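You operate a simulated robot arm through the tools that you are given. There is no shell and no other tool. Be economical: measure what you need, move in short steps, check, and stop when the job is done.

You run a simulated robot arm. Do the job below in one go: nothing can be reset, and whatever is moved stays where it is left.

JOB
Put things in order on the folding top. At the end: the teal soap bottle (marked "HAND SOAP") is in the teal soaking bowl; the green rolled flannel from the folding top stands where the white cup stood; the red roller from the folding top stands on top of the purple wrapped soap (marked "LAVENDER"); the white cup stands where the teal soap bottle stood; whatever was shut is shut again. Leave all else as you found it, and nothing knocked over.

The check looks at the end state, three seconds after you hand in, the way a careful person would. Anything else that was tipped, shoved, dropped, spilled or broken makes it a failure.

ROBOT AND FRAMES
A 6-joint arm with a two-finger parallel gripper, fixed in place. Base frame: the origin is at the foot of the arm, x ahead of it, y to its left, z up; the work surface is at about z = 860. Lengths are in mm, angles in rad, forces in N, time in s.
With the tool pointing down near the work surface it reaches from about 260 to 680 mm from the base axis. Its first joint turns from -1.152 to 1.152 rad. Payload 2.9 kg.
The TCP is the grasp point between the finger pads, 30 mm short of the fingertips. In the tool frame z runs along the fingers and y along their closing line. The gripper opens to 110 mm. The fingers are 20 mm wide and 10 mm thick; the gripper's body (48 by 112 mm) begins 55 mm behind the TCP.
Orientation is that of the tool frame in the base frame, as a unit quaternion [w, x, y, z]. With the fingers straight down and closing along the base's y, the tool's x points along the base's -x, its y along +y and its z along -z.

CONTROLS
- The arm moves only by the tool nudge_tool. Its argument "rows" is one flat list of numbers, 7 for each row, row after row: the shift along the base's x, y, z in mm, then the turn, a rotation vector about the base's x, y, z in rad, then the opening, from 0 (shut) to 1 (fully open). In form: [dx, dy, dz, wx, wy, wz, fingers, dx, dy, dz, wx, wy, wz, fingers, ...]. A call has 1 to 8 rows; each row shifts and turns the commanded pose from where the row before left it. Rows are played at 5 a second. More than 50 mm and 0.15 rad between two rows, or a gripper value outside its range, and nothing of the call is played. Where a pose cannot be reached the arm comes as near as it can. A force on the tool above 40 N (or 10 N above the force at the start of the call, whichever is more), or a blocked arm, ends the call early, and 0.2 s more pass. The fingers move at their own pace (about 108 mm/s each) and stop on an object; they squeeze with about 40 N. The grip force told is the motor's: it shows also when the fingers shut on nothing. Time passes only in rows, and 0.2 s behind the last, so rows that do not move let the fingers close. It gives the time, the measured TCP pose, the force on the tool (base axes), the opening and the grip force at its end, in the units of the frame above (readings bear some noise), with the torque about the TCP (base axes, N m) and any sound that the robot's microphone picked up.
- Cameras (640 x 400 px; columns grow to the right, rows downward): "scene" is fixed at [97.3, 458.4, 1379.5]; the picture's right is [-0.47, -0.88, 0.00], its down [-0.54, 0.29, -0.79] and it looks along [0.70, -0.37, -0.61] (base axes); focal length 275 px, centre (320, 200). "wrist" rides on the gripper at [72, 17, -103] in the tool frame; the picture's right is [-0.23, 0.97, 0.00], its down [-0.76, -0.18, -0.62] and it looks along [-0.61, -0.14, 0.78] (tool axes); focal length 222 px, centre (320, 200). There is no depth. A picture from a camera that has moved, and an enlarged one, comes with that camera's place and axes in the base frame and with its lens.
- camera(camera): a new picture of that camera. It takes no simulated time.
- inspect(camera, box): a new picture of the part [left, top, right, bottom] of that camera's present view, enlarged. It takes no simulated time.
- job_done(): hands the job in; it is judged then, once.

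Go step by step. Nothing tells you positions but the pictures and the camera data: compare them with the known pose of the tool, close in by small moves and look again before you grip or let go. The budget is 120 turns and 68 pictures, counting those below and the enlarged ones. Unless the task says otherwise, let go and move clear before handing in, and close with one line.

The tools are called by a JSON object that holds its "fn" and its "kwargs". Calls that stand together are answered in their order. nudge_tool: Moves the arm, as the interface text tells. Its arguments: {"type":"object","properties":{"rows":{"type":"array"}},"required":["rows"]} The other tools are called the same way: camera (camera) takes a picture; inspect (camera, box) takes an enlarged picture of a part of a camera's view; job_done () hands the job in.

At the start:

```text
clock: 0.0
tcp_pos: [476.6, 215.1, 1146.5]
tool_rot: [-0.001, 0.0, 1.0, 0.0]
force: [-0.3, 0.8, -1.0]
wrist_torque: [0.04, -0.01, -0.01]
finger_gap: 109.8
grasp_force: 0.1
```

scene: 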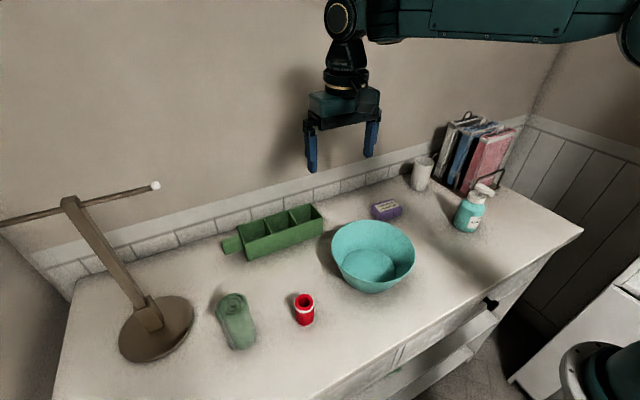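
wrist: 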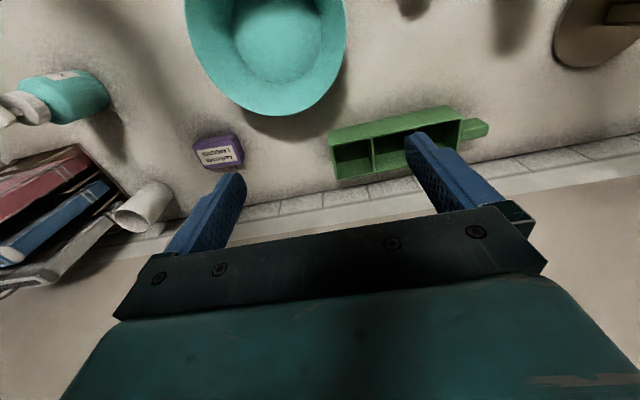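

I see the bottle near (388,-145), the cup near (598,-174), the purple soap near (538,6), the bowl near (406,165), the roller near (367,350) and the flannel near (410,479). I'll zoom in to check their shapes.

{"fn": "inspect", "kwargs": {"camera": "scene", "box": [190, 260, 350, 360]}}

{"fn": "inspect", "kwargs": {"camera": "scene", "box": [360, 100, 552, 220]}}

{"fn": "inspect", "kwargs": {"camera": "scene", "box": [360, 190, 520, 290]}}

```text
4.00 times, centred on (270, 310) of scene
camera zoom: at [97.3, 458.4, 1379.5], right [-0.47, -0.88, 0.0], down [-0.54, 0.29, -0.79], along [0.7, -0.37, -0.61], focal length 1100 px, centre (520, -240)
```

zoom: 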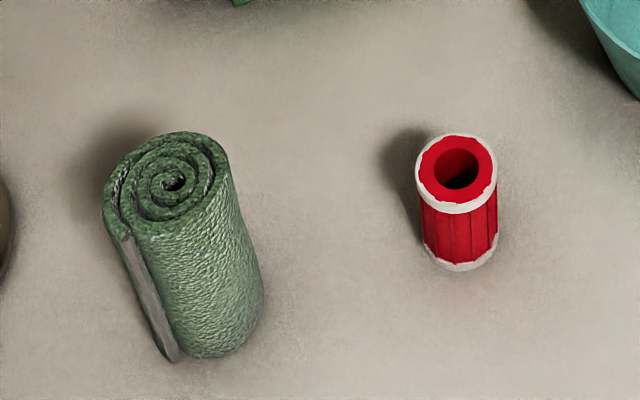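

```text
3.33 times, centred on (456, 160) of scene
camera zoom: at [97.3, 458.4, 1379.5], right [-0.47, -0.88, 0.0], down [-0.54, 0.29, -0.79], along [0.7, -0.37, -0.61], focal length 917 px, centre (-133, 333)
```

zoom: 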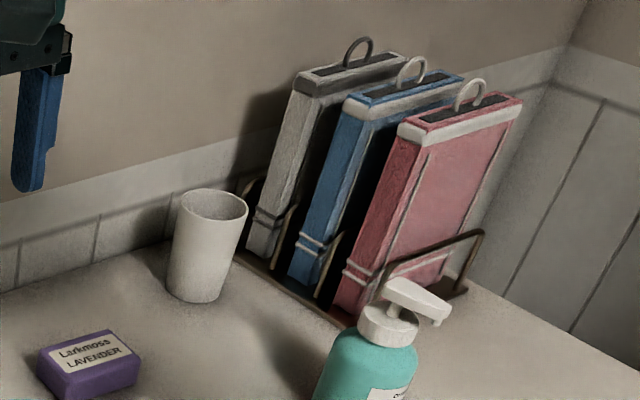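

```text
4.00 times, centred on (440, 240) of scene
camera zoom: at [97.3, 458.4, 1379.5], right [-0.47, -0.88, 0.0], down [-0.54, 0.29, -0.79], along [0.7, -0.37, -0.61], focal length 1100 px, centre (-160, 40)
```

zoom: 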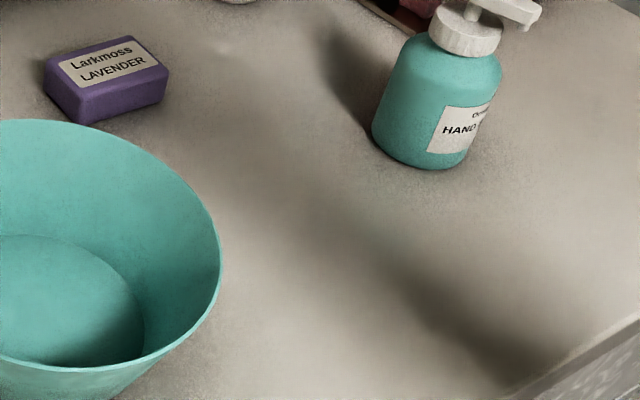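

All items are standing upright. I'll move over toward the bottle for a wrist view.

{"fn": "nudge_tool", "kwargs": {"rows": [-22, -42, -4, 0, 0, 0, 1, -22, -42, -4, 0, 0, 0, 1, -22, -42, -4, 0, 0, 0, 1, -22, -42, -4, 0, 0, 0, 1, -22, -42, -4, 0, 0, 0, 1, -22, -42, -4, 0, 0, 0, 1, -22, -42, -4, 0, 0, 0, 1, -22, -42, -4, 0, 0, 0, 1]}}

{"fn": "camera", "kwargs": {"camera": "wrist"}}

{"fn": "camera", "kwargs": {"camera": "scene"}}

```text
clock: 1.8
tcp_pos: [299.2, -122.7, 1114.2]
tool_rot: [0.0, -0.001, 1.0, 0.0]
force: [-0.1, -1.3, -0.1]
wrist_torque: [0.0, -0.01, -0.03]
finger_gap: 110.1
grasp_force: 0.1
```

```text
62 pictures are left
camera wrist: at [228.1, -105.6, 1218.9], right [0.23, 0.97, 0.0], down [0.76, -0.18, 0.62], along [0.61, -0.14, -0.78], focal length 222 px, centre (320, 200)
```

wrist: 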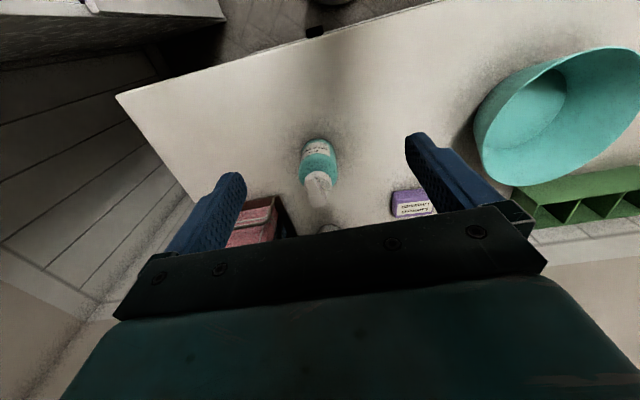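

```text
61 pictures are left
```

scene: 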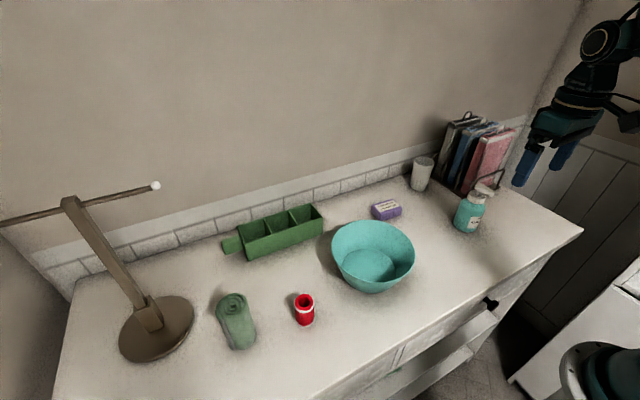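

The bottle sits ahead of the tool, so I'll zoom in on it.

{"fn": "inspect", "kwargs": {"camera": "wrist", "box": [256, 120, 384, 200]}}

{"fn": "inspect", "kwargs": {"camera": "scene", "box": [440, 175, 504, 235]}}

```text
5.00 times, centred on (320, 160) of wrist
camera zoom: at [228.1, -105.6, 1218.9], right [0.23, 0.97, 0.0], down [0.76, -0.18, 0.62], along [0.61, -0.14, -0.78], focal length 1111 px, centre (320, 400)
```

zoom: 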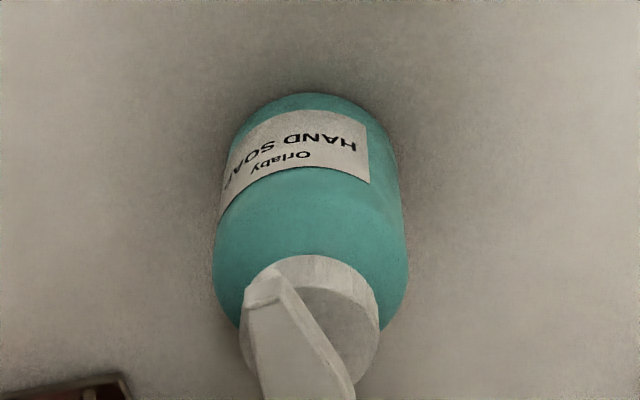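

```text
6.67 times, centred on (472, 205) of scene
camera zoom: at [97.3, 458.4, 1379.5], right [-0.47, -0.88, 0.0], down [-0.54, 0.29, -0.79], along [0.7, -0.37, -0.61], focal length 1834 px, centre (-693, 167)
```

zoom: 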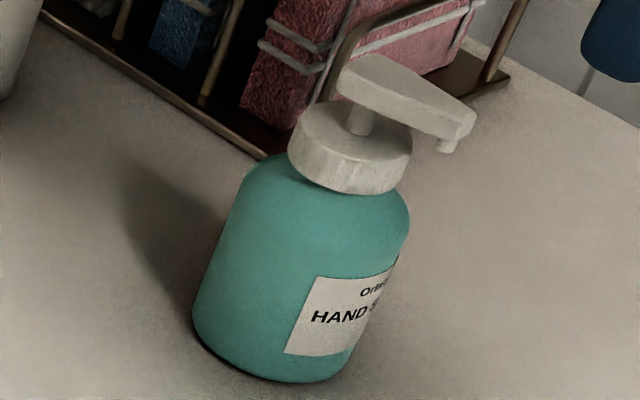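

The views from both cameras put the bottle axis near (405,-148) and the collar top near z 965. I'll move above it and check the alignment.

{"fn": "nudge_tool", "kwargs": {"rows": [36, -8, -14, 0, 0, 0, 1, 36, -9, -14, 0, 0, 0, 1, 34, -8, -14, 0, 0, 0, 1, 0, 0, 0, 0, 0, 0, 1]}}

{"fn": "camera", "kwargs": {"camera": "wrist"}}

{"fn": "inspect", "kwargs": {"camera": "scene", "box": [424, 120, 552, 240]}}

```text
clock: 2.8
tcp_pos: [408.0, -147.3, 1071.8]
tool_rot: [0.0, 0.001, 1.0, 0.0]
force: [0.6, 0.3, -0.1]
wrist_torque: [0.0, -0.01, 0.03]
finger_gap: 110.1
grasp_force: 0.0
```

```text
58 pictures are left
camera wrist: at [336.4, -129.4, 1175.9], right [0.23, 0.97, 0.0], down [0.76, -0.18, 0.62], along [0.61, -0.14, -0.78], focal length 222 px, centre (320, 200)
```

wrist: 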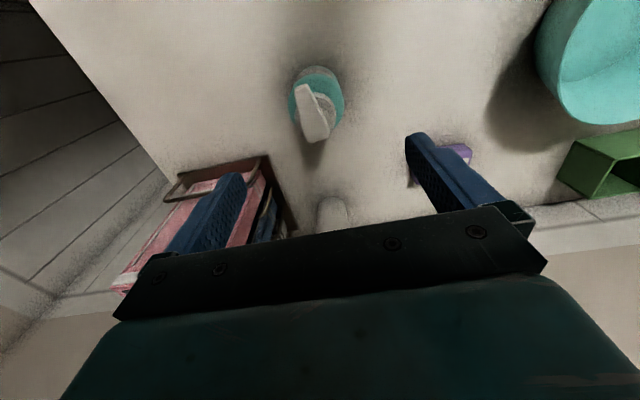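

```text
3.33 times, centred on (488, 180) of scene
camera zoom: at [97.3, 458.4, 1379.5], right [-0.47, -0.88, 0.0], down [-0.54, 0.29, -0.79], along [0.7, -0.37, -0.61], focal length 917 px, centre (-240, 267)
```

zoom: 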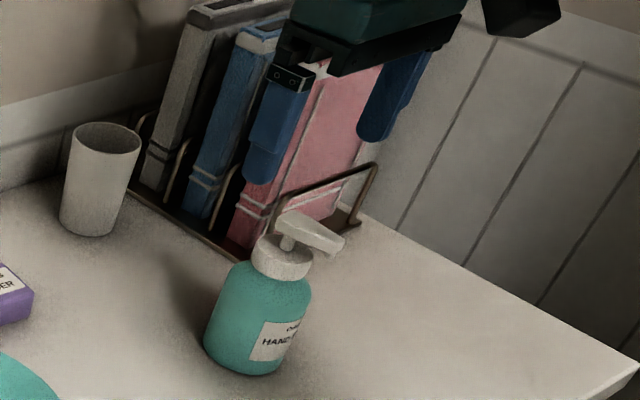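

Let me zoom in to pin down the collar position.

{"fn": "inspect", "kwargs": {"camera": "wrist", "box": [272, 55, 368, 155]}}

```text
4.00 times, centred on (320, 105) of wrist
camera zoom: at [336.4, -129.4, 1175.9], right [0.23, 0.97, 0.0], down [0.76, -0.18, 0.62], along [0.61, -0.14, -0.78], focal length 888 px, centre (320, 580)
```

zoom: 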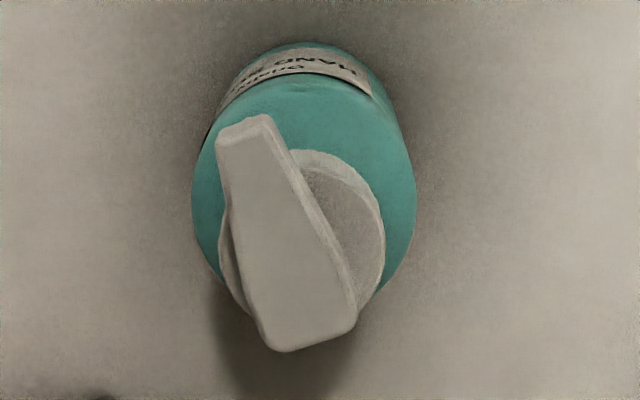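

The collar is centred at about (403,-148), roughly 39 mm wide with its top near z 966. I'll lower the open fingers around it.

{"fn": "nudge_tool", "kwargs": {"rows": [-5, -1, -30, 0, 0, 0, 1, 0, 0, -32, 0, 0, 0, 0.8, 0, 0, -28, 0, 0, 0, 0.7, 0, 0, 0, 0, 0, 0, 0.6]}}

{"fn": "inspect", "kwargs": {"camera": "wrist", "box": [200, 40, 440, 240]}}

{"fn": "inspect", "kwargs": {"camera": "scene", "box": [424, 140, 520, 240]}}

```text
clock: 3.8
tcp_pos: [401.4, -147.0, 981.4]
tool_rot: [0.001, 0.001, 1.0, 0.0]
force: [0.6, -0.7, 0.3]
wrist_torque: [0.03, 0.0, 0.0]
finger_gap: 66.0
grasp_force: 0.2
```

```text
2.00 times, centred on (320, 140) of wrist
camera zoom: at [329.5, -129.8, 1084.7], right [0.23, 0.97, 0.0], down [0.76, -0.18, 0.62], along [0.61, -0.14, -0.78], focal length 444 px, centre (320, 320)
```

zoom: 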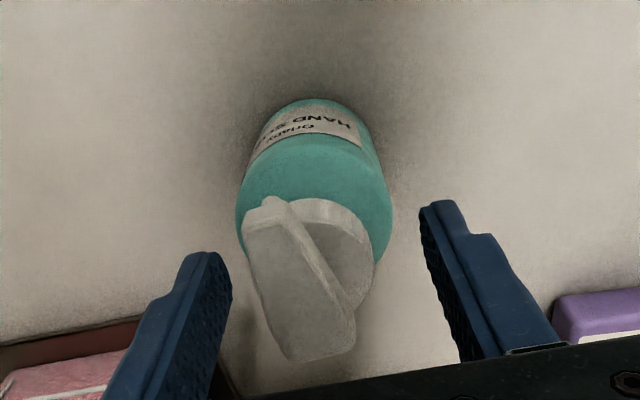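

```text
4.00 times, centred on (472, 190) of scene
camera zoom: at [97.3, 458.4, 1379.5], right [-0.47, -0.88, 0.0], down [-0.54, 0.29, -0.79], along [0.7, -0.37, -0.61], focal length 1100 px, centre (-288, 240)
```

zoom: 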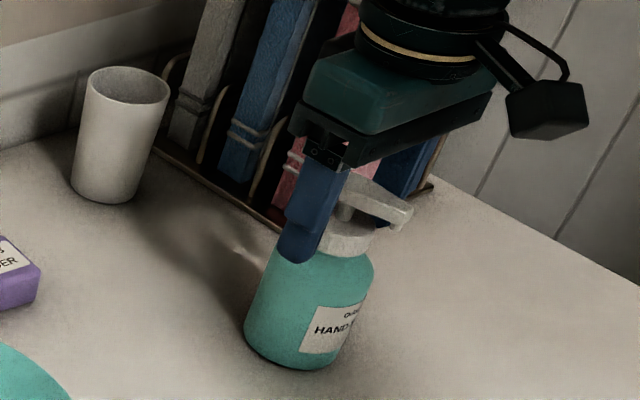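

The fingers straddle the collar, so I'll close them now.

{"fn": "nudge_tool", "kwargs": {"rows": [-2, -1, -1, 0, 0, 0, 0.5, 0, 0, 0, 0, 0, 0, 0.2, 0, 0, 0, 0, 0, 0, 0, 0, 0, 0, 0, 0, 0, 0]}}

{"fn": "inspect", "kwargs": {"camera": "scene", "box": [424, 140, 520, 240]}}

```text
clock: 4.8
tcp_pos: [398.7, -147.5, 981.1]
tool_rot: [0.001, -0.001, 1.0, 0.0]
force: [-0.2, -0.4, -0.3]
wrist_torque: [-0.06, -0.04, -0.02]
finger_gap: 38.1
grasp_force: 40.2
```

```text
4.00 times, centred on (472, 190) of scene
camera zoom: at [97.3, 458.4, 1379.5], right [-0.47, -0.88, 0.0], down [-0.54, 0.29, -0.79], along [0.7, -0.37, -0.61], focal length 1100 px, centre (-288, 240)
```

zoom: 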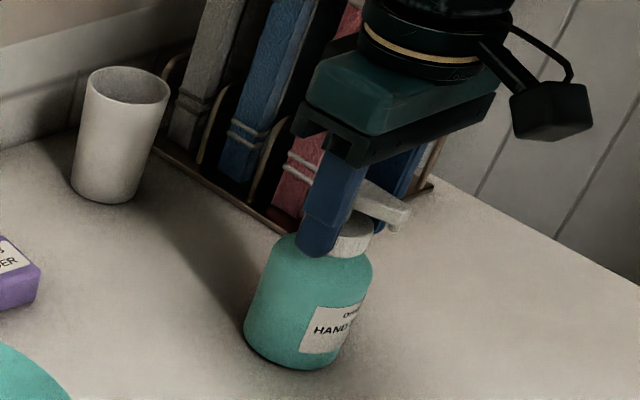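

The grip is at 38 mm, as expected, and the bottle spot is about (401,-148). I'll lift it gently.

{"fn": "nudge_tool", "kwargs": {"rows": [0, 0, 10, 0, 0, 0, 0, 0, 0, 20, 0, 0, 0, 0, 0, 0, 30, 0, 0, 0, 0, 0, 0, 30, 0, 0, 0, 0, 0, 0, 30, 0, 0, 0, 0]}}

{"fn": "camera", "kwargs": {"camera": "scene"}}

```text
clock: 6.0
tcp_pos: [400.1, -149.9, 1101.4]
tool_rot: [-0.001, 0.0, 1.0, 0.0]
force: [0.2, -0.6, -1.0]
wrist_torque: [0.02, 0.01, 0.0]
finger_gap: 0.4
grasp_force: 37.9
```

```text
52 pictures are left
```

scene: 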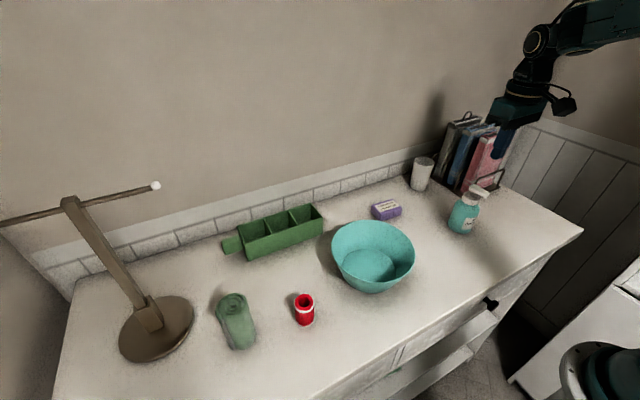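

The collar slipped out of the grip and the bottle is still standing. I'll look at it closely.

{"fn": "inspect", "kwargs": {"camera": "scene", "box": [424, 175, 520, 245]}}

{"fn": "inspect", "kwargs": {"camera": "wrist", "box": [256, 55, 384, 155]}}

```text
5.71 times, centred on (472, 210) of scene
camera zoom: at [97.3, 458.4, 1379.5], right [-0.47, -0.88, 0.0], down [-0.54, 0.29, -0.79], along [0.7, -0.37, -0.61], focal length 1572 px, centre (-549, 143)
```

zoom: 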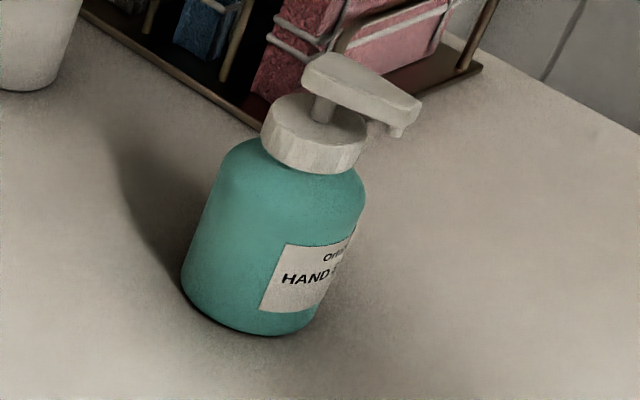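

```text
4.00 times, centred on (320, 105) of wrist
camera zoom: at [327.2, -133.0, 1205.5], right [0.23, 0.97, 0.0], down [0.76, -0.18, 0.62], along [0.61, -0.14, -0.78], focal length 888 px, centre (320, 580)
```

zoom: 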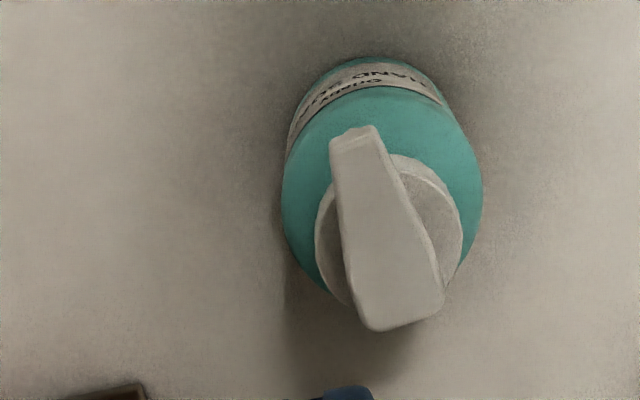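

The bottle now stands near (407,-134), slightly shifted. I'll grip the body (about 59 mm wide) instead, with the palm just over the pump, and lower to a safe height first.

{"fn": "nudge_tool", "kwargs": {"rows": [7, 16, 0, 0, 0, 0, 1, 0, 0, 0, 0, 0, 0, 1, 0, 0, -40, 0, 0, 0, 1, 0, 0, -40, 0, 0, 0, 1, 0, 0, -40, 0, 0, 0, 1, 0, 0, -20, 0, 0, 0, 1, 0, 0, 0, 0, 0, 0, 1]}}

{"fn": "inspect", "kwargs": {"camera": "wrist", "box": [200, 40, 440, 240]}}

{"fn": "inspect", "kwargs": {"camera": "scene", "box": [424, 160, 520, 240]}}

```text
clock: 7.6
tcp_pos: [405.7, -133.7, 958.1]
tool_rot: [0.0, 0.0, 1.0, -0.001]
force: [-0.2, -0.1, 0.0]
wrist_torque: [-0.02, -0.03, 0.0]
finger_gap: 110.2
grasp_force: 0.1
```

```text
2.00 times, centred on (320, 140) of wrist
camera zoom: at [334.8, -115.4, 1062.4], right [0.23, 0.97, 0.0], down [0.76, -0.18, 0.62], along [0.61, -0.14, -0.78], focal length 444 px, centre (320, 320)
```

zoom: 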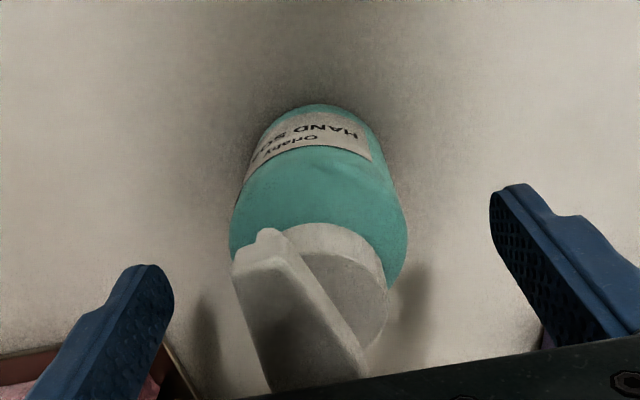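

```text
5.00 times, centred on (472, 200) of scene
camera zoom: at [97.3, 458.4, 1379.5], right [-0.47, -0.88, 0.0], down [-0.54, 0.29, -0.79], along [0.7, -0.37, -0.61], focal length 1376 px, centre (-440, 200)
```

zoom: 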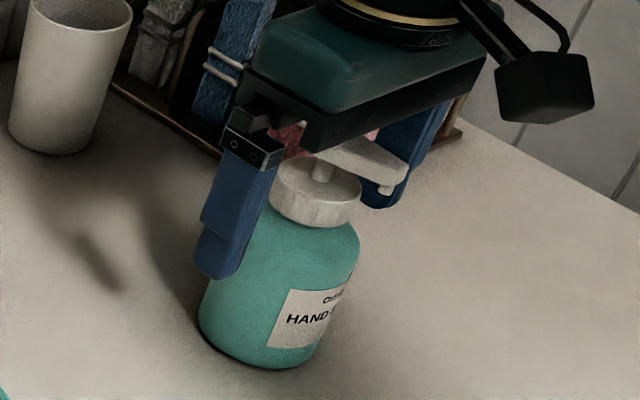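

I'll lower a bit more and watch the force, keeping the pump clear of the palm.

{"fn": "nudge_tool", "kwargs": {"rows": [-2, 1, -6, 0, 0, 0, 1, 0, 0, -5, 0, 0, 0, 1, 0, 0, -3, 0, 0, 0, 1, 0, 0, 0, 0, 0, 0, 1]}}

{"fn": "inspect", "kwargs": {"camera": "scene", "box": [440, 165, 504, 235]}}

```text
clock: 8.6
tcp_pos: [405.5, -132.7, 945.2]
tool_rot: [0.001, 0.0, 1.0, -0.001]
force: [0.1, 0.3, 0.0]
wrist_torque: [0.0, 0.0, -0.01]
finger_gap: 110.1
grasp_force: 0.1
```

```text
5.71 times, centred on (472, 200) of scene
camera zoom: at [97.3, 458.4, 1379.5], right [-0.47, -0.88, 0.0], down [-0.54, 0.29, -0.79], along [0.7, -0.37, -0.61], focal length 1572 px, centre (-549, 200)
```

zoom: 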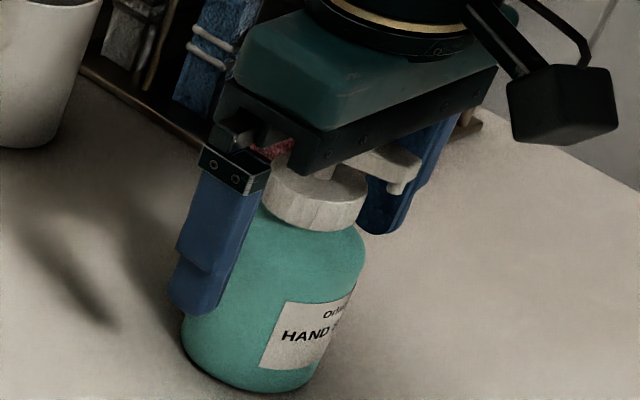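

There is no contact yet. I'll lower 3 mm more and close.

{"fn": "nudge_tool", "kwargs": {"rows": [-1, 0, -3, 0, 0, 0, 1, 0, 0, 0, 0, 0, 0, 0.7, 0, 0, 0, 0, 0, 0, 0.4, 0, 0, 0, 0, 0, 0, 0.1, 0, 0, 0, 0, 0, 0, 0]}}

{"fn": "inspect", "kwargs": {"camera": "wrist", "box": [200, 40, 440, 240]}}

{"fn": "inspect", "kwargs": {"camera": "scene", "box": [440, 165, 504, 235]}}

```text
clock: 9.8
tcp_pos: [403.8, -132.5, 942.1]
tool_rot: [0.001, 0.0, 1.0, 0.0]
force: [1.3, -1.0, 1.0]
wrist_torque: [0.04, -0.07, -0.04]
finger_gap: 61.1
grasp_force: 40.3
```

```text
2.00 times, centred on (320, 140) of wrist
camera zoom: at [332.5, -114.8, 1046.2], right [0.23, 0.97, 0.0], down [0.76, -0.18, 0.62], along [0.61, -0.14, -0.78], focal length 444 px, centre (320, 320)
```

zoom: 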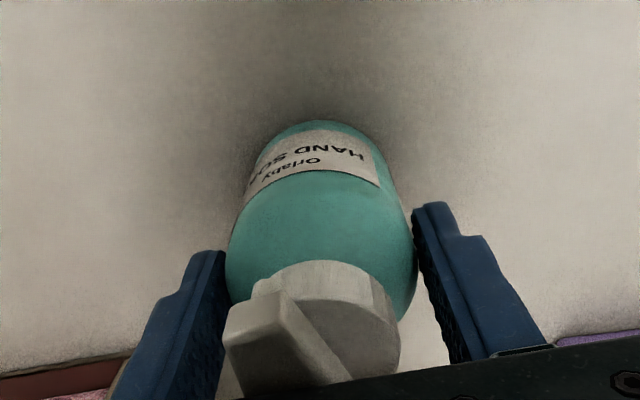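

```text
5.71 times, centred on (472, 200) of scene
camera zoom: at [97.3, 458.4, 1379.5], right [-0.47, -0.88, 0.0], down [-0.54, 0.29, -0.79], along [0.7, -0.37, -0.61], focal length 1572 px, centre (-549, 200)
```

zoom: 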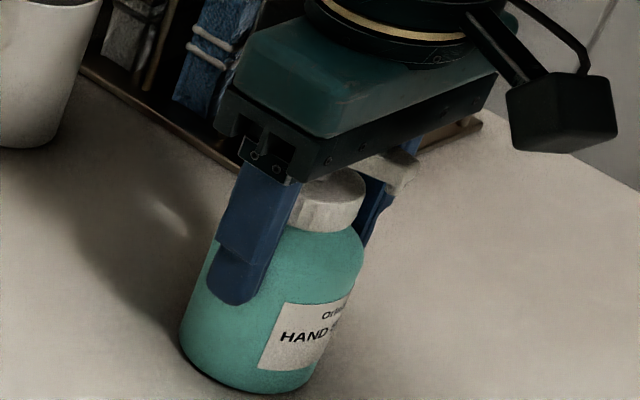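

The body is gripped at 61 mm. I'll try a slow test lift.

{"fn": "nudge_tool", "kwargs": {"rows": [0, 0, 4, 0, 0, 0, 0, 0, 0, 6, 0, 0, 0, 0, 0, 0, 10, 0, 0, 0, 0, 0, 0, 0, 0, 0, 0, 0]}}

{"fn": "inspect", "kwargs": {"camera": "scene", "box": [440, 165, 504, 235]}}

```text
clock: 10.8
tcp_pos: [404.4, -131.0, 964.1]
tool_rot: [0.0, 0.0, 1.0, -0.001]
force: [-0.9, 0.3, -2.4]
wrist_torque: [-0.04, 0.02, 0.0]
finger_gap: 61.1
grasp_force: 39.8
```

```text
5.71 times, centred on (472, 200) of scene
camera zoom: at [97.3, 458.4, 1379.5], right [-0.47, -0.88, 0.0], down [-0.54, 0.29, -0.79], along [0.7, -0.37, -0.61], focal length 1572 px, centre (-549, 200)
```

zoom: 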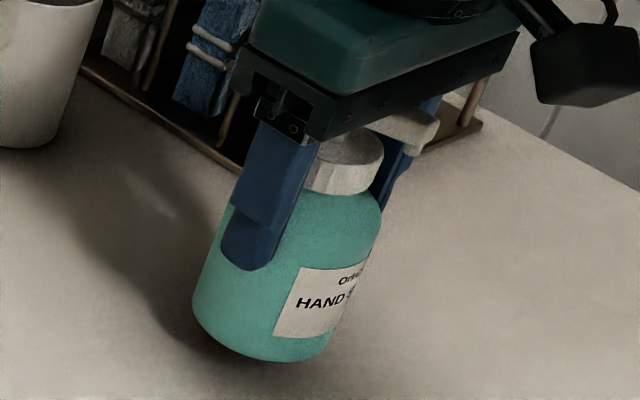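

The bottle is held firmly. I'll raise it and carry it to above the bowl at about (412,161).

{"fn": "nudge_tool", "kwargs": {"rows": [0, 0, 40, 0, 0, 0, 0, 0, 0, 40, 0, 0, 0, 0, 0, 10, 40, 0, 0, 0, 0, 2, 45, 0, 0, 0, 0, 0, 2, 45, 0, 0, 0, 0, 0, 2, 45, 0, 0, 0, 0, 0, 2, 45, 0, 0, 0, 0, 0, 0, 45, 0, 0, 0, 0, 0]}}

{"fn": "nudge_tool", "kwargs": {"rows": [0, 40, 0, 0, 0, 0, 0, 0, 17, 0, 0, 0, 0, 0, 0, 0, 0, 0, 0, 0, 0]}}

{"fn": "camera", "kwargs": {"camera": "scene"}}

{"fn": "camera", "kwargs": {"camera": "wrist"}}

```text
clock: 12.6
tcp_pos: [413.3, 102.9, 1085.0]
tool_rot: [-0.001, -0.001, 1.0, 0.0]
force: [-0.6, 0.2, -1.6]
wrist_torque: [0.03, -0.01, -0.02]
finger_gap: 61.3
grasp_force: 40.3
```

```text
clock: 13.4
tcp_pos: [413.4, 158.2, 1084.4]
tool_rot: [-0.001, 0.0, 1.0, 0.0]
force: [0.2, -1.2, -2.5]
wrist_torque: [0.01, 0.02, 0.01]
finger_gap: 61.1
grasp_force: 39.7
```

```text
43 pictures are left
```

scene: 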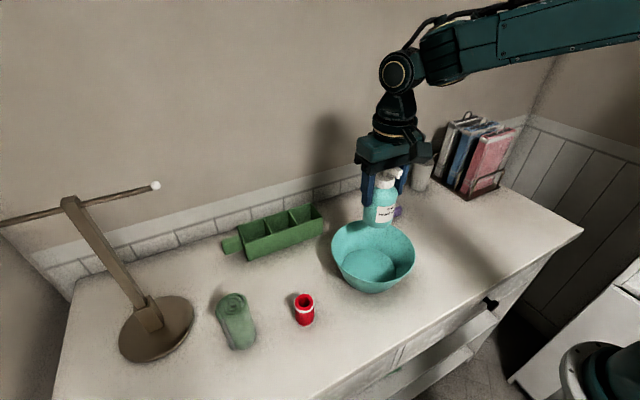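

```text
42 pictures are left
camera wrist: at [341.7, 176.5, 1187.9], right [0.23, 0.97, 0.0], down [0.76, -0.18, 0.62], along [0.61, -0.14, -0.78], focal length 222 px, centre (320, 200)
```

wrist: 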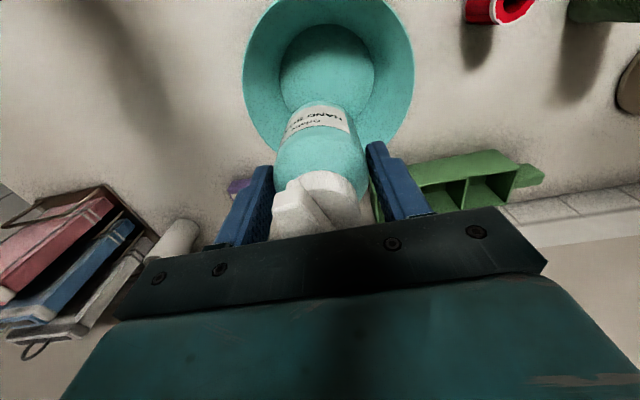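

The two cameras disagree a little on the bowl centre, so I'll zoom in on the bowl.

{"fn": "inspect", "kwargs": {"camera": "scene", "box": [308, 200, 436, 300]}}

{"fn": "inspect", "kwargs": {"camera": "wrist", "box": [220, 0, 440, 200]}}

```text
4.00 times, centred on (372, 250) of scene
camera zoom: at [97.3, 458.4, 1379.5], right [-0.47, -0.88, 0.0], down [-0.54, 0.29, -0.79], along [0.7, -0.37, -0.61], focal length 1100 px, centre (112, 0)
```

zoom: 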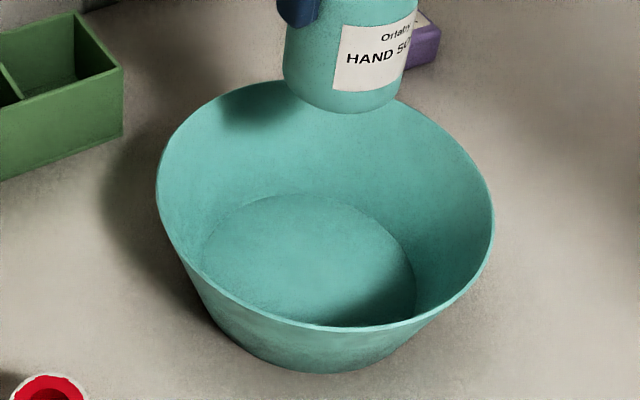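

```text
2.00 times, centred on (330, 100) of wrist
camera zoom: at [341.7, 176.5, 1187.9], right [0.23, 0.97, 0.0], down [0.76, -0.18, 0.62], along [0.61, -0.14, -0.78], focal length 444 px, centre (300, 400)
```

zoom: 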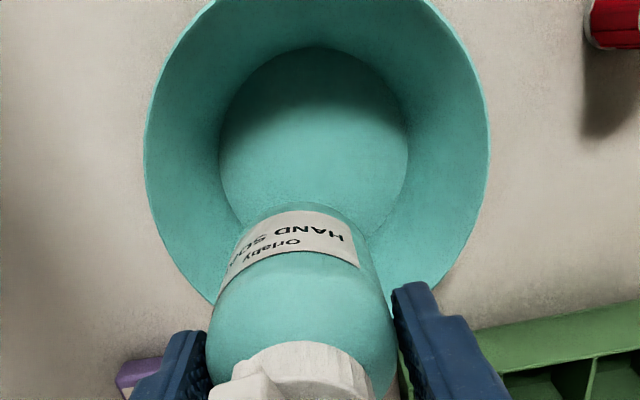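

I take the bowl's centre to be near (398,170). I'll shift there and lower into the bowl.

{"fn": "nudge_tool", "kwargs": {"rows": [-15, 12, -20, 0, 0, 0, 0, 0, 0, -35, 0, 0, 0, 0, 0, 0, -35, 0, 0, 0, 0, 0, 0, -20, 0, 0, 0, 0, 0, 0, 0, 0, 0, 0, 0]}}

{"fn": "inspect", "kwargs": {"camera": "scene", "box": [308, 160, 436, 300]}}

{"fn": "inspect", "kwargs": {"camera": "wrist", "box": [160, 0, 480, 200]}}

```text
clock: 14.6
tcp_pos: [396.6, 172.5, 972.7]
tool_rot: [0.0, 0.001, 1.0, 0.0]
force: [0.3, 0.2, -2.7]
wrist_torque: [-0.01, 0.03, 0.0]
finger_gap: 61.3
grasp_force: 39.6
```

```text
2.86 times, centred on (372, 230) of scene
camera zoom: at [97.3, 458.4, 1379.5], right [-0.47, -0.88, 0.0], down [-0.54, 0.29, -0.79], along [0.7, -0.37, -0.61], focal length 786 px, centre (171, 114)
```

zoom: 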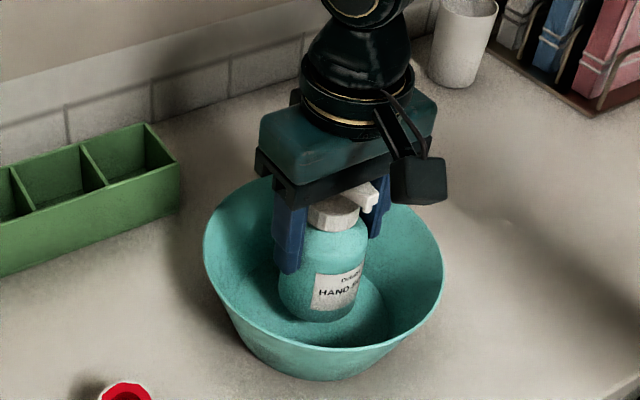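

```text
2.00 times, centred on (320, 100) of wrist
camera zoom: at [324.8, 189.1, 1075.3], right [0.23, 0.97, 0.0], down [0.76, -0.18, 0.62], along [0.61, -0.14, -0.78], focal length 444 px, centre (320, 400)
```

zoom: 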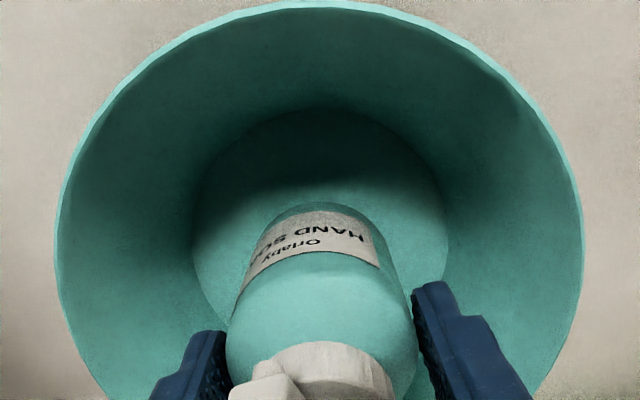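

The bottle is well within the bowl floor. I'll lower it in small steps until it touches.

{"fn": "nudge_tool", "kwargs": {"rows": [-4, 0, -8, 0, 0, 0, 0, 0, 0, -6, 0, 0, 0, 0, 0, 0, -4, 0, 0, 0, 0, 0, 0, -2, 0, 0, 0, 0, 0, 0, 0, 0, 0, 0, 0]}}

```text
clock: 15.8
tcp_pos: [392.6, 171.3, 954.4]
tool_rot: [0.0, -0.001, 1.0, -0.001]
force: [-0.2, 0.5, -2.2]
wrist_torque: [-0.03, -0.02, -0.02]
finger_gap: 60.8
grasp_force: 39.8
```

{"fn": "nudge_tool", "kwargs": {"rows": [0, 0, -2, 0, 0, 0, 0, 0, 0, -2, 0, 0, 0, 0, 0, 0, 0, 0, 0, 0, 0]}}

```text
clock: 16.6
tcp_pos: [391.9, 171.8, 948.8]
tool_rot: [0.0, 0.0, 1.0, 0.0]
force: [0.7, 0.4, -2.1]
wrist_torque: [0.01, -0.01, -0.02]
finger_gap: 61.1
grasp_force: 40.0
```

{"fn": "nudge_tool", "kwargs": {"rows": [0, 0, -1.5, 0, 0, 0, 0, 0, 0, -1, 0, 0, 0, 0, 0, 0, 0, 0, 0, 0, 0]}}

```text
clock: 17.4
tcp_pos: [393.2, 172.5, 947.3]
tool_rot: [0.0, 0.0, 1.0, 0.0]
force: [-1.2, 0.5, 1.7]
wrist_torque: [0.12, 0.05, 0.04]
finger_gap: 61.0
grasp_force: 40.0
```

It has touched the bowl floor (the force rose). I'll release gently and rise.

{"fn": "nudge_tool", "kwargs": {"rows": [0, 0, 0, 0, 0, 0, 0.65, 0, 0, 0, 0, 0, 0, 0.72, 0, 0, 0, 0, 0, 0, 0.72, 0, 0, 25, 0, 0, 0, 0.72, 0, 0, 35, 0, 0, 0, 0.75, 0, 0, 40, 0, 0, 0, 0.75, 0, 0, 40, 0, 0, 0, 0.75]}}

{"fn": "inspect", "kwargs": {"camera": "scene", "box": [308, 140, 500, 300]}}

```text
clock: 19.0
tcp_pos: [393.5, 171.5, 1088.0]
tool_rot: [0.0, 0.0, 1.0, 0.0]
force: [-0.1, 0.3, -0.6]
wrist_torque: [-0.03, -0.02, 0.02]
finger_gap: 82.6
grasp_force: 0.0
```

```text
2.50 times, centred on (404, 220) of scene
camera zoom: at [97.3, 458.4, 1379.5], right [-0.47, -0.88, 0.0], down [-0.54, 0.29, -0.79], along [0.7, -0.37, -0.61], focal length 688 px, centre (110, 150)
```

zoom: 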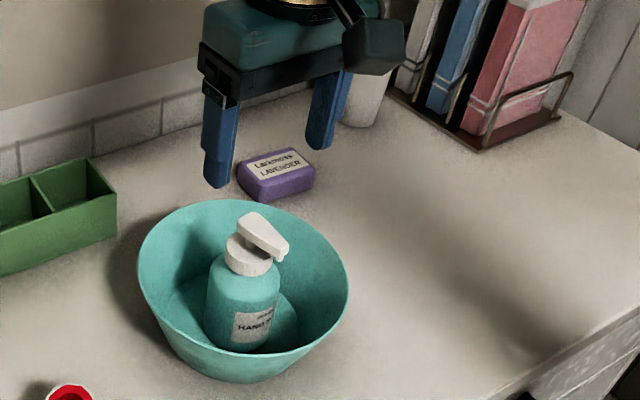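

The bottle is standing in the bowl. Next I'll go toward the cup and look at it from above.

{"fn": "nudge_tool", "kwargs": {"rows": [12, -44, 5, 0, 0, 0, 0.8, 12, -44, 5, 0, 0, 0, 0.8, 12, -44, 0, 0, 0, 0, 0.8, 12, -44, 0, 0, 0, 0, 0.8, 12, -44, 0, 0, 0, 0, 0.8, 12, -44, 0, 0, 0, 0, 0.8, 12, -44, 0, 0, 0, 0, 0.8, 12, -41, 0, 0, 0, 0, 0.8]}}

{"fn": "inspect", "kwargs": {"camera": "wrist", "box": [160, 0, 480, 200]}}

```text
clock: 20.8
tcp_pos: [488.3, -176.6, 1098.5]
tool_rot: [0.0, 0.0, 1.0, 0.0]
force: [0.5, 0.6, -0.5]
wrist_torque: [0.02, 0.01, 0.0]
finger_gap: 88.3
grasp_force: 0.0
```

```text
2.00 times, centred on (320, 100) of wrist
camera zoom: at [417.4, -159.9, 1201.0], right [0.23, 0.97, 0.0], down [0.76, -0.18, 0.62], along [0.61, -0.14, -0.78], focal length 444 px, centre (320, 400)
```

zoom: 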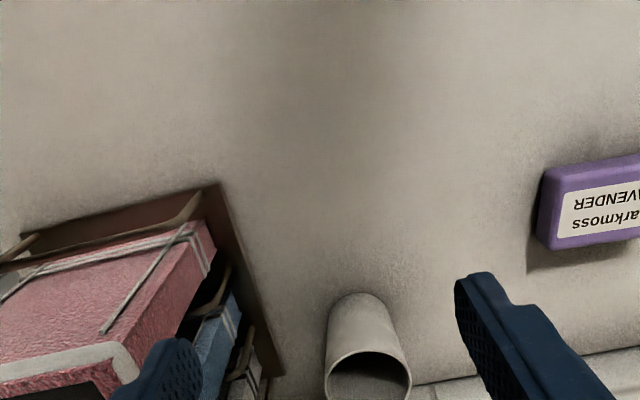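

The cup is at about (601,-168) with a rim of about 59 mm, and the rack edge is near y = -245. I'll move above it and descend.

{"fn": "nudge_tool", "kwargs": {"rows": [40, 3, 0, 0, 0, 0, 0.8, 40, 3, 0, 0, 0, 0, 0.8, 32, 2, 0, 0, 0, 0, 0.8, 0, 0, -40, 0, 0, 0, 0.8, 0, 0, -40, 0, 0, 0, 0.8, 0, 0, 0, 0, 0, 0, 0.8]}}

{"fn": "inspect", "kwargs": {"camera": "wrist", "box": [160, 0, 480, 200]}}

{"fn": "inspect", "kwargs": {"camera": "scene", "box": [370, 90, 530, 210]}}

```text
clock: 22.2
tcp_pos: [601.6, -170.0, 1016.5]
tool_rot: [0.0, 0.0, 1.0, 0.0]
force: [0.5, 0.6, -0.7]
wrist_torque: [0.01, 0.03, 0.0]
finger_gap: 87.9
grasp_force: 0.0
```

```text
2.00 times, centred on (320, 100) of wrist
camera zoom: at [529.6, -152.2, 1120.9], right [0.23, 0.97, 0.0], down [0.76, -0.18, 0.62], along [0.61, -0.14, -0.78], focal length 444 px, centre (320, 400)
```

zoom: 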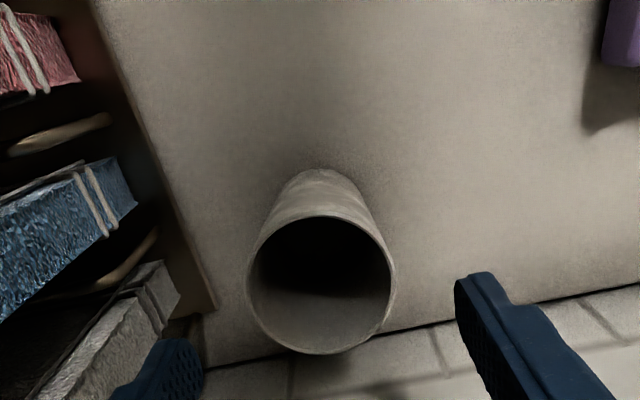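

```text
3.33 times, centred on (450, 150) of scene
camera zoom: at [97.3, 458.4, 1379.5], right [-0.47, -0.88, 0.0], down [-0.54, 0.29, -0.79], along [0.7, -0.37, -0.61], focal length 917 px, centre (-113, 367)
```

zoom: 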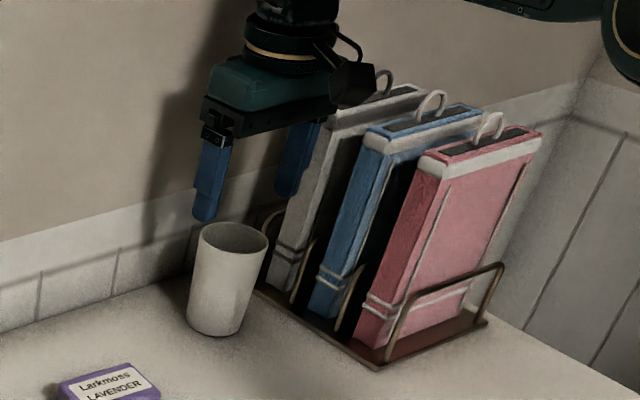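

The cup is centred at (601.5,-168). I'll descend around it with side clearance from the books.

{"fn": "nudge_tool", "kwargs": {"rows": [0, 2, -30, 0, 0, 0, 0.75, 0, 0, -30, 0, 0, 0, 0.75, 0, 0, -30, 0, 0, 0, 0.75, 0, 0, -10, 0, 0, 0, 0.75, 0, 0, 0, 0, 0, 0, 0.75]}}

{"fn": "inspect", "kwargs": {"camera": "wrist", "box": [160, 0, 480, 200]}}

```text
clock: 23.4
tcp_pos: [601.6, -167.0, 916.9]
tool_rot: [0.0, 0.0, 1.0, 0.0]
force: [-0.2, -0.6, -0.1]
wrist_torque: [-0.02, -0.03, 0.02]
finger_gap: 82.6
grasp_force: 0.0
```

```text
2.00 times, centred on (320, 100) of wrist
camera zoom: at [529.7, -149.2, 1020.4], right [0.23, 0.97, 0.0], down [0.76, -0.18, 0.62], along [0.61, -0.14, -0.78], focal length 444 px, centre (320, 400)
```

zoom: 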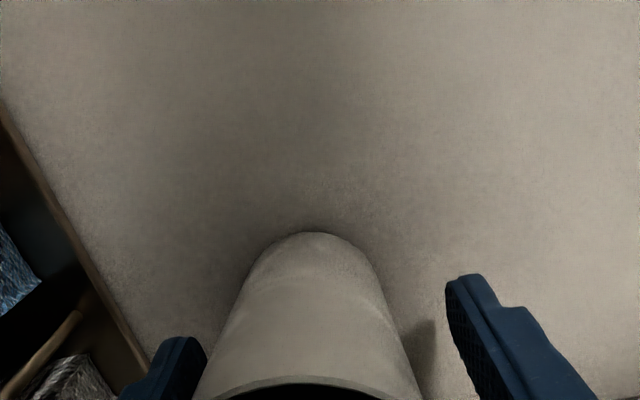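

The fingers are on both sides of the cup. I'll close and do a short lift.

{"fn": "nudge_tool", "kwargs": {"rows": [0, 0, 0, 0, 0, 0, 0.55, 0, 0, 0, 0, 0, 0, 0.4, 0, 0, 0, 0, 0, 0, 0.3, 0, 0, 0, 0, 0, 0, 0.3, 0, 0, 5, 0, 0, 0, 0.3, 0, 0, 10, 0, 0, 0, 0.3]}}

{"fn": "inspect", "kwargs": {"camera": "scene", "box": [370, 90, 530, 210]}}

```text
clock: 24.8
tcp_pos: [601.6, -166.4, 931.3]
tool_rot: [0.0, 0.0, 1.0, 0.0]
force: [-0.2, -0.2, -1.0]
wrist_torque: [0.01, 0.01, 0.01]
finger_gap: 59.3
grasp_force: 40.1
```

```text
3.33 times, centred on (450, 150) of scene
camera zoom: at [97.3, 458.4, 1379.5], right [-0.47, -0.88, 0.0], down [-0.54, 0.29, -0.79], along [0.7, -0.37, -0.61], focal length 917 px, centre (-113, 367)
```

zoom: 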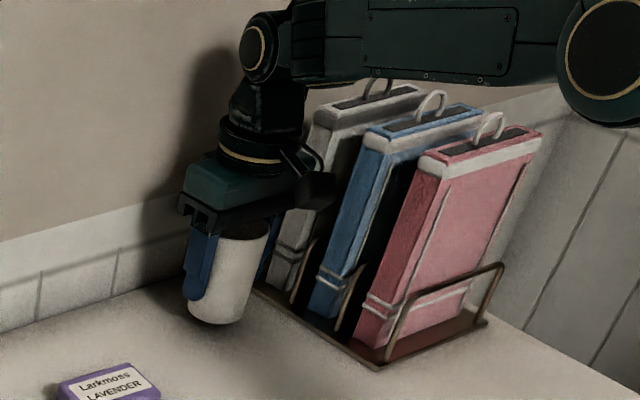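

The cup is held, and its spot was (601.5,-167). I'll raise it and carry it to the bottle's original spot at (403,-148).

{"fn": "nudge_tool", "kwargs": {"rows": [0, 0, 30, 0, 0, 0, 0.3, 0, 0, 35, 0, 0, 0, 0.3, 0, 0, 35, 0, 0, 0, 0.3, -40, 4, 0, 0, 0, 0, 0.3, -40, 4, 0, 0, 0, 0, 0.3, -40, 4, 0, 0, 0, 0, 0.3, -40, 4, 0, 0, 0, 0, 0.3, -39, 2, 0, 0, 0, 0, 0.3]}}

{"fn": "nudge_tool", "kwargs": {"rows": [0, 0, -30, 0, 0, 0, 0.3, 0, 0, -35, 0, 0, 0, 0.3, 0, 0, -30, 0, 0, 0, 0.3, 0, 0, -10, 0, 0, 0, 0.3, 0, 0, 0, 0, 0, 0, 0.3]}}

{"fn": "inspect", "kwargs": {"camera": "scene", "box": [400, 140, 528, 240]}}

```text
clock: 26.6
tcp_pos: [399.8, -148.1, 1032.2]
tool_rot: [0.0, 0.0, 1.0, 0.0]
force: [0.5, -0.4, -0.2]
wrist_torque: [-0.04, -0.03, 0.01]
finger_gap: 59.1
grasp_force: 40.2
```

```text
clock: 27.8
tcp_pos: [402.3, -147.5, 927.9]
tool_rot: [0.0, 0.0, 1.0, -0.001]
force: [0.5, -1.2, -1.0]
wrist_torque: [-0.04, 0.01, 0.0]
finger_gap: 59.5
grasp_force: 39.9
```

```text
4.00 times, centred on (464, 190) of scene
camera zoom: at [97.3, 458.4, 1379.5], right [-0.47, -0.88, 0.0], down [-0.54, 0.29, -0.79], along [0.7, -0.37, -0.61], focal length 1100 px, centre (-256, 240)
```

zoom: 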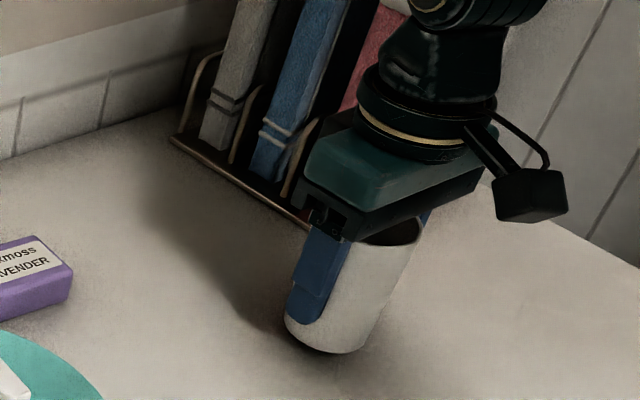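

The cup is over the bottle's old spot, and the scene pixels match. I'll lower the last centimetre.

{"fn": "nudge_tool", "kwargs": {"rows": [0, 0, -6, 0, 0, 0, 0.3, 0, 0, -3, 0, 0, 0, 0.3, 0, 0, -1, 0, 0, 0, 0.3, 0, 0, 0, 0, 0, 0, 0.3]}}

```text
clock: 28.8
tcp_pos: [401.8, -148.3, 919.0]
tool_rot: [0.0, 0.0, 1.0, 0.0]
force: [0.4, -0.1, -0.7]
wrist_torque: [-0.01, -0.01, 0.01]
finger_gap: 59.5
grasp_force: 40.0
```

{"fn": "nudge_tool", "kwargs": {"rows": [0, 0, -1.5, 0, 0, 0, 0.3, 0, 0, -0.5, 0, 0, 0, 0.3, 0, 0, 0, 0, 0, 0, 0.3]}}

```text
clock: 29.6
tcp_pos: [402.7, -148.6, 917.2]
tool_rot: [0.001, 0.0, 1.0, -0.001]
force: [-3.8, -2.8, 19.1]
wrist_torque: [0.2, 0.22, 0.11]
finger_gap: 59.5
grasp_force: 39.6
```

It has made contact. I'll release and rise.

{"fn": "nudge_tool", "kwargs": {"rows": [0, 0, 0.5, 0, 0, 0, 0.3, 0, 0, 0, 0, 0, 0, 0.6, 0, 0, 0, 0, 0, 0, 0.75, 0, 0, 0, 0, 0, 0, 0.75, 0, 0, 35, 0, 0, 0, 0.75, 0, 0, 45, 0, 0, 0, 0.75, 0, 0, 45, 0, 0, 0, 0.75, 0, 0, 45, 0, 0, 0, 0.75]}}

{"fn": "camera", "kwargs": {"camera": "scene"}}

```text
clock: 31.4
tcp_pos: [402.3, -147.1, 1085.2]
tool_rot: [0.0, 0.0, 1.0, 0.0]
force: [0.7, -0.5, 0.1]
wrist_torque: [-0.02, -0.01, 0.01]
finger_gap: 82.3
grasp_force: 0.0
```

```text
30 pictures are left
```

scene: 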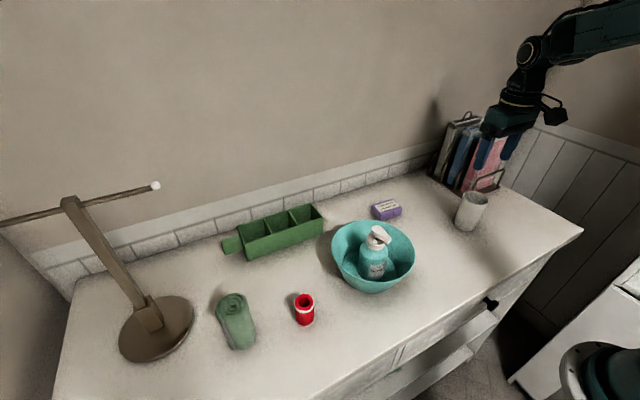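

The cup is standing well. Next is the flannel near (385,470), so I'll travel there at a safe height.

{"fn": "nudge_tool", "kwargs": {"rows": [-8, 45, 2, 0, 0, 0, 0.9, -8, 45, 2, 0, 0, 0, 0.9, -8, 45, 2, 0, 0, 0, 0.9, -8, 45, 2, 0, 0, 0, 0.9, -8, 45, 2, 0, 0, 0, 0.9, -8, 45, 2, 0, 0, 0, 0.9, -8, 45, 2, 0, 0, 0, 0.9, -8, 45, 2, 0, 0, 0, 0.9]}}

{"fn": "nudge_tool", "kwargs": {"rows": [-8, 45, 2, 0, 0, 0, 0.9, -8, 45, 2, 0, 0, 0, 0.9, -8, 45, 2, 0, 0, 0, 0.9, -8, 45, 2, 0, 0, 0, 0.9, 0, 45, 2, 0, 0, 0, 0.9, 0, 15, 0, 0, 0, 0, 0.9]}}

{"fn": "camera", "kwargs": {"camera": "wrist"}}

```text
clock: 33.2
tcp_pos: [337.5, 213.3, 1100.6]
tool_rot: [0.0, 0.001, 1.0, 0.0]
force: [0.2, 0.5, -0.7]
wrist_torque: [0.01, -0.01, 0.0]
finger_gap: 99.0
grasp_force: 0.1
```

```text
clock: 34.6
tcp_pos: [306.4, 451.8, 1111.7]
tool_rot: [0.0, 0.0, 1.0, -0.001]
force: [-0.9, -0.1, 0.6]
wrist_torque: [-0.02, -0.03, 0.03]
finger_gap: 98.9
grasp_force: 0.0
```

```text
29 pictures are left
camera wrist: at [234.5, 468.3, 1214.3], right [0.23, 0.97, 0.0], down [0.76, -0.18, 0.62], along [0.61, -0.14, -0.78], focal length 222 px, centre (320, 200)
```

wrist: 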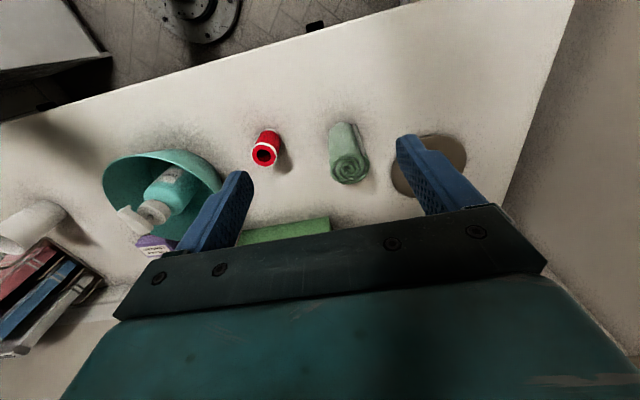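

{"fn": "inspect", "kwargs": {"camera": "wrist", "box": [240, 100, 400, 200]}}

```text
4.00 times, centred on (320, 150) of wrist
camera zoom: at [234.5, 468.3, 1214.3], right [0.23, 0.97, 0.0], down [0.76, -0.18, 0.62], along [0.61, -0.14, -0.78], focal length 888 px, centre (320, 400)
```

zoom: 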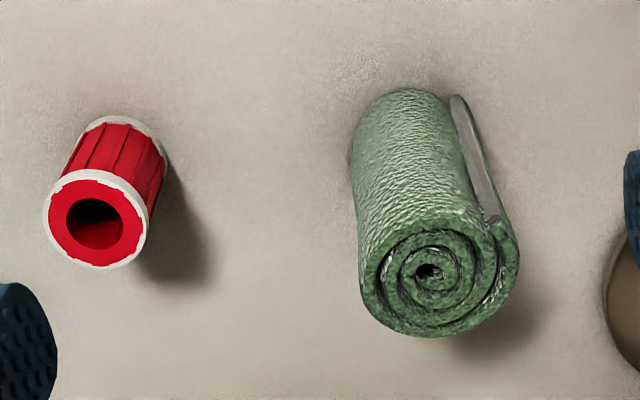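

The flannel is at (385,471), about 50 mm wide with its top near z 972. The roller is at about (373,347), 40 mm tall. I'll move over the flannel.

{"fn": "nudge_tool", "kwargs": {"rows": [40, 10, 0, 0, 0, 0, 0.9, 39, 9, 0, 0, 0, 0, 0.9, 0, 0, -40, 0, 0, 0, 0.9, 0, 0, -30, 0, 0, 0, 0.9, 0, 0, 0, 0, 0, 0, 0.9]}}

{"fn": "inspect", "kwargs": {"camera": "wrist", "box": [160, 0, 480, 200]}}

{"fn": "camera", "kwargs": {"camera": "scene"}}

```text
clock: 35.8
tcp_pos: [384.7, 469.5, 1040.8]
tool_rot: [-0.001, 0.0, 1.0, 0.0]
force: [-0.1, 0.0, 0.8]
wrist_torque: [0.03, -0.03, 0.0]
finger_gap: 99.2
grasp_force: 0.1
```

```text
2.00 times, centred on (320, 100) of wrist
camera zoom: at [313.9, 487.1, 1145.4], right [0.23, 0.97, 0.0], down [0.76, -0.18, 0.62], along [0.61, -0.14, -0.78], focal length 444 px, centre (320, 400)
```

zoom: 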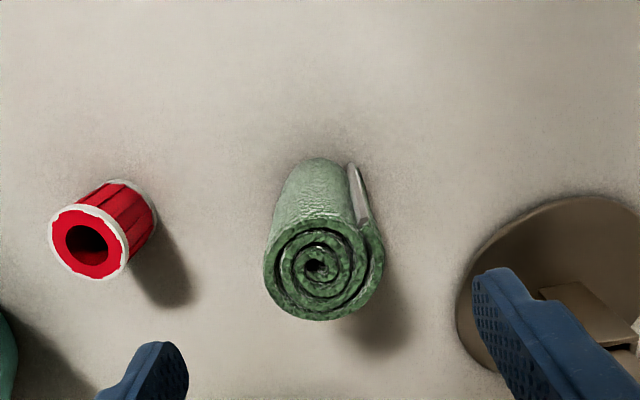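

```text
26 pictures are left
```

scene: 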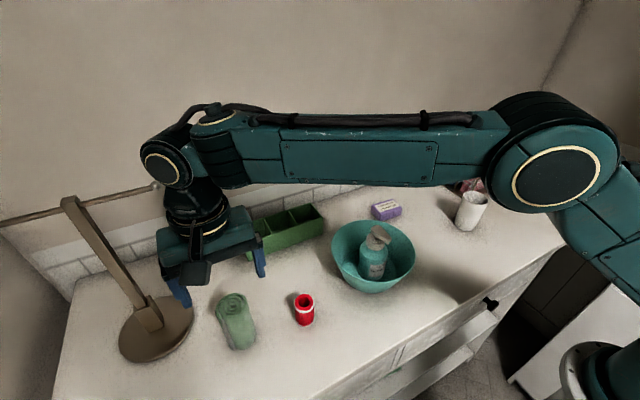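

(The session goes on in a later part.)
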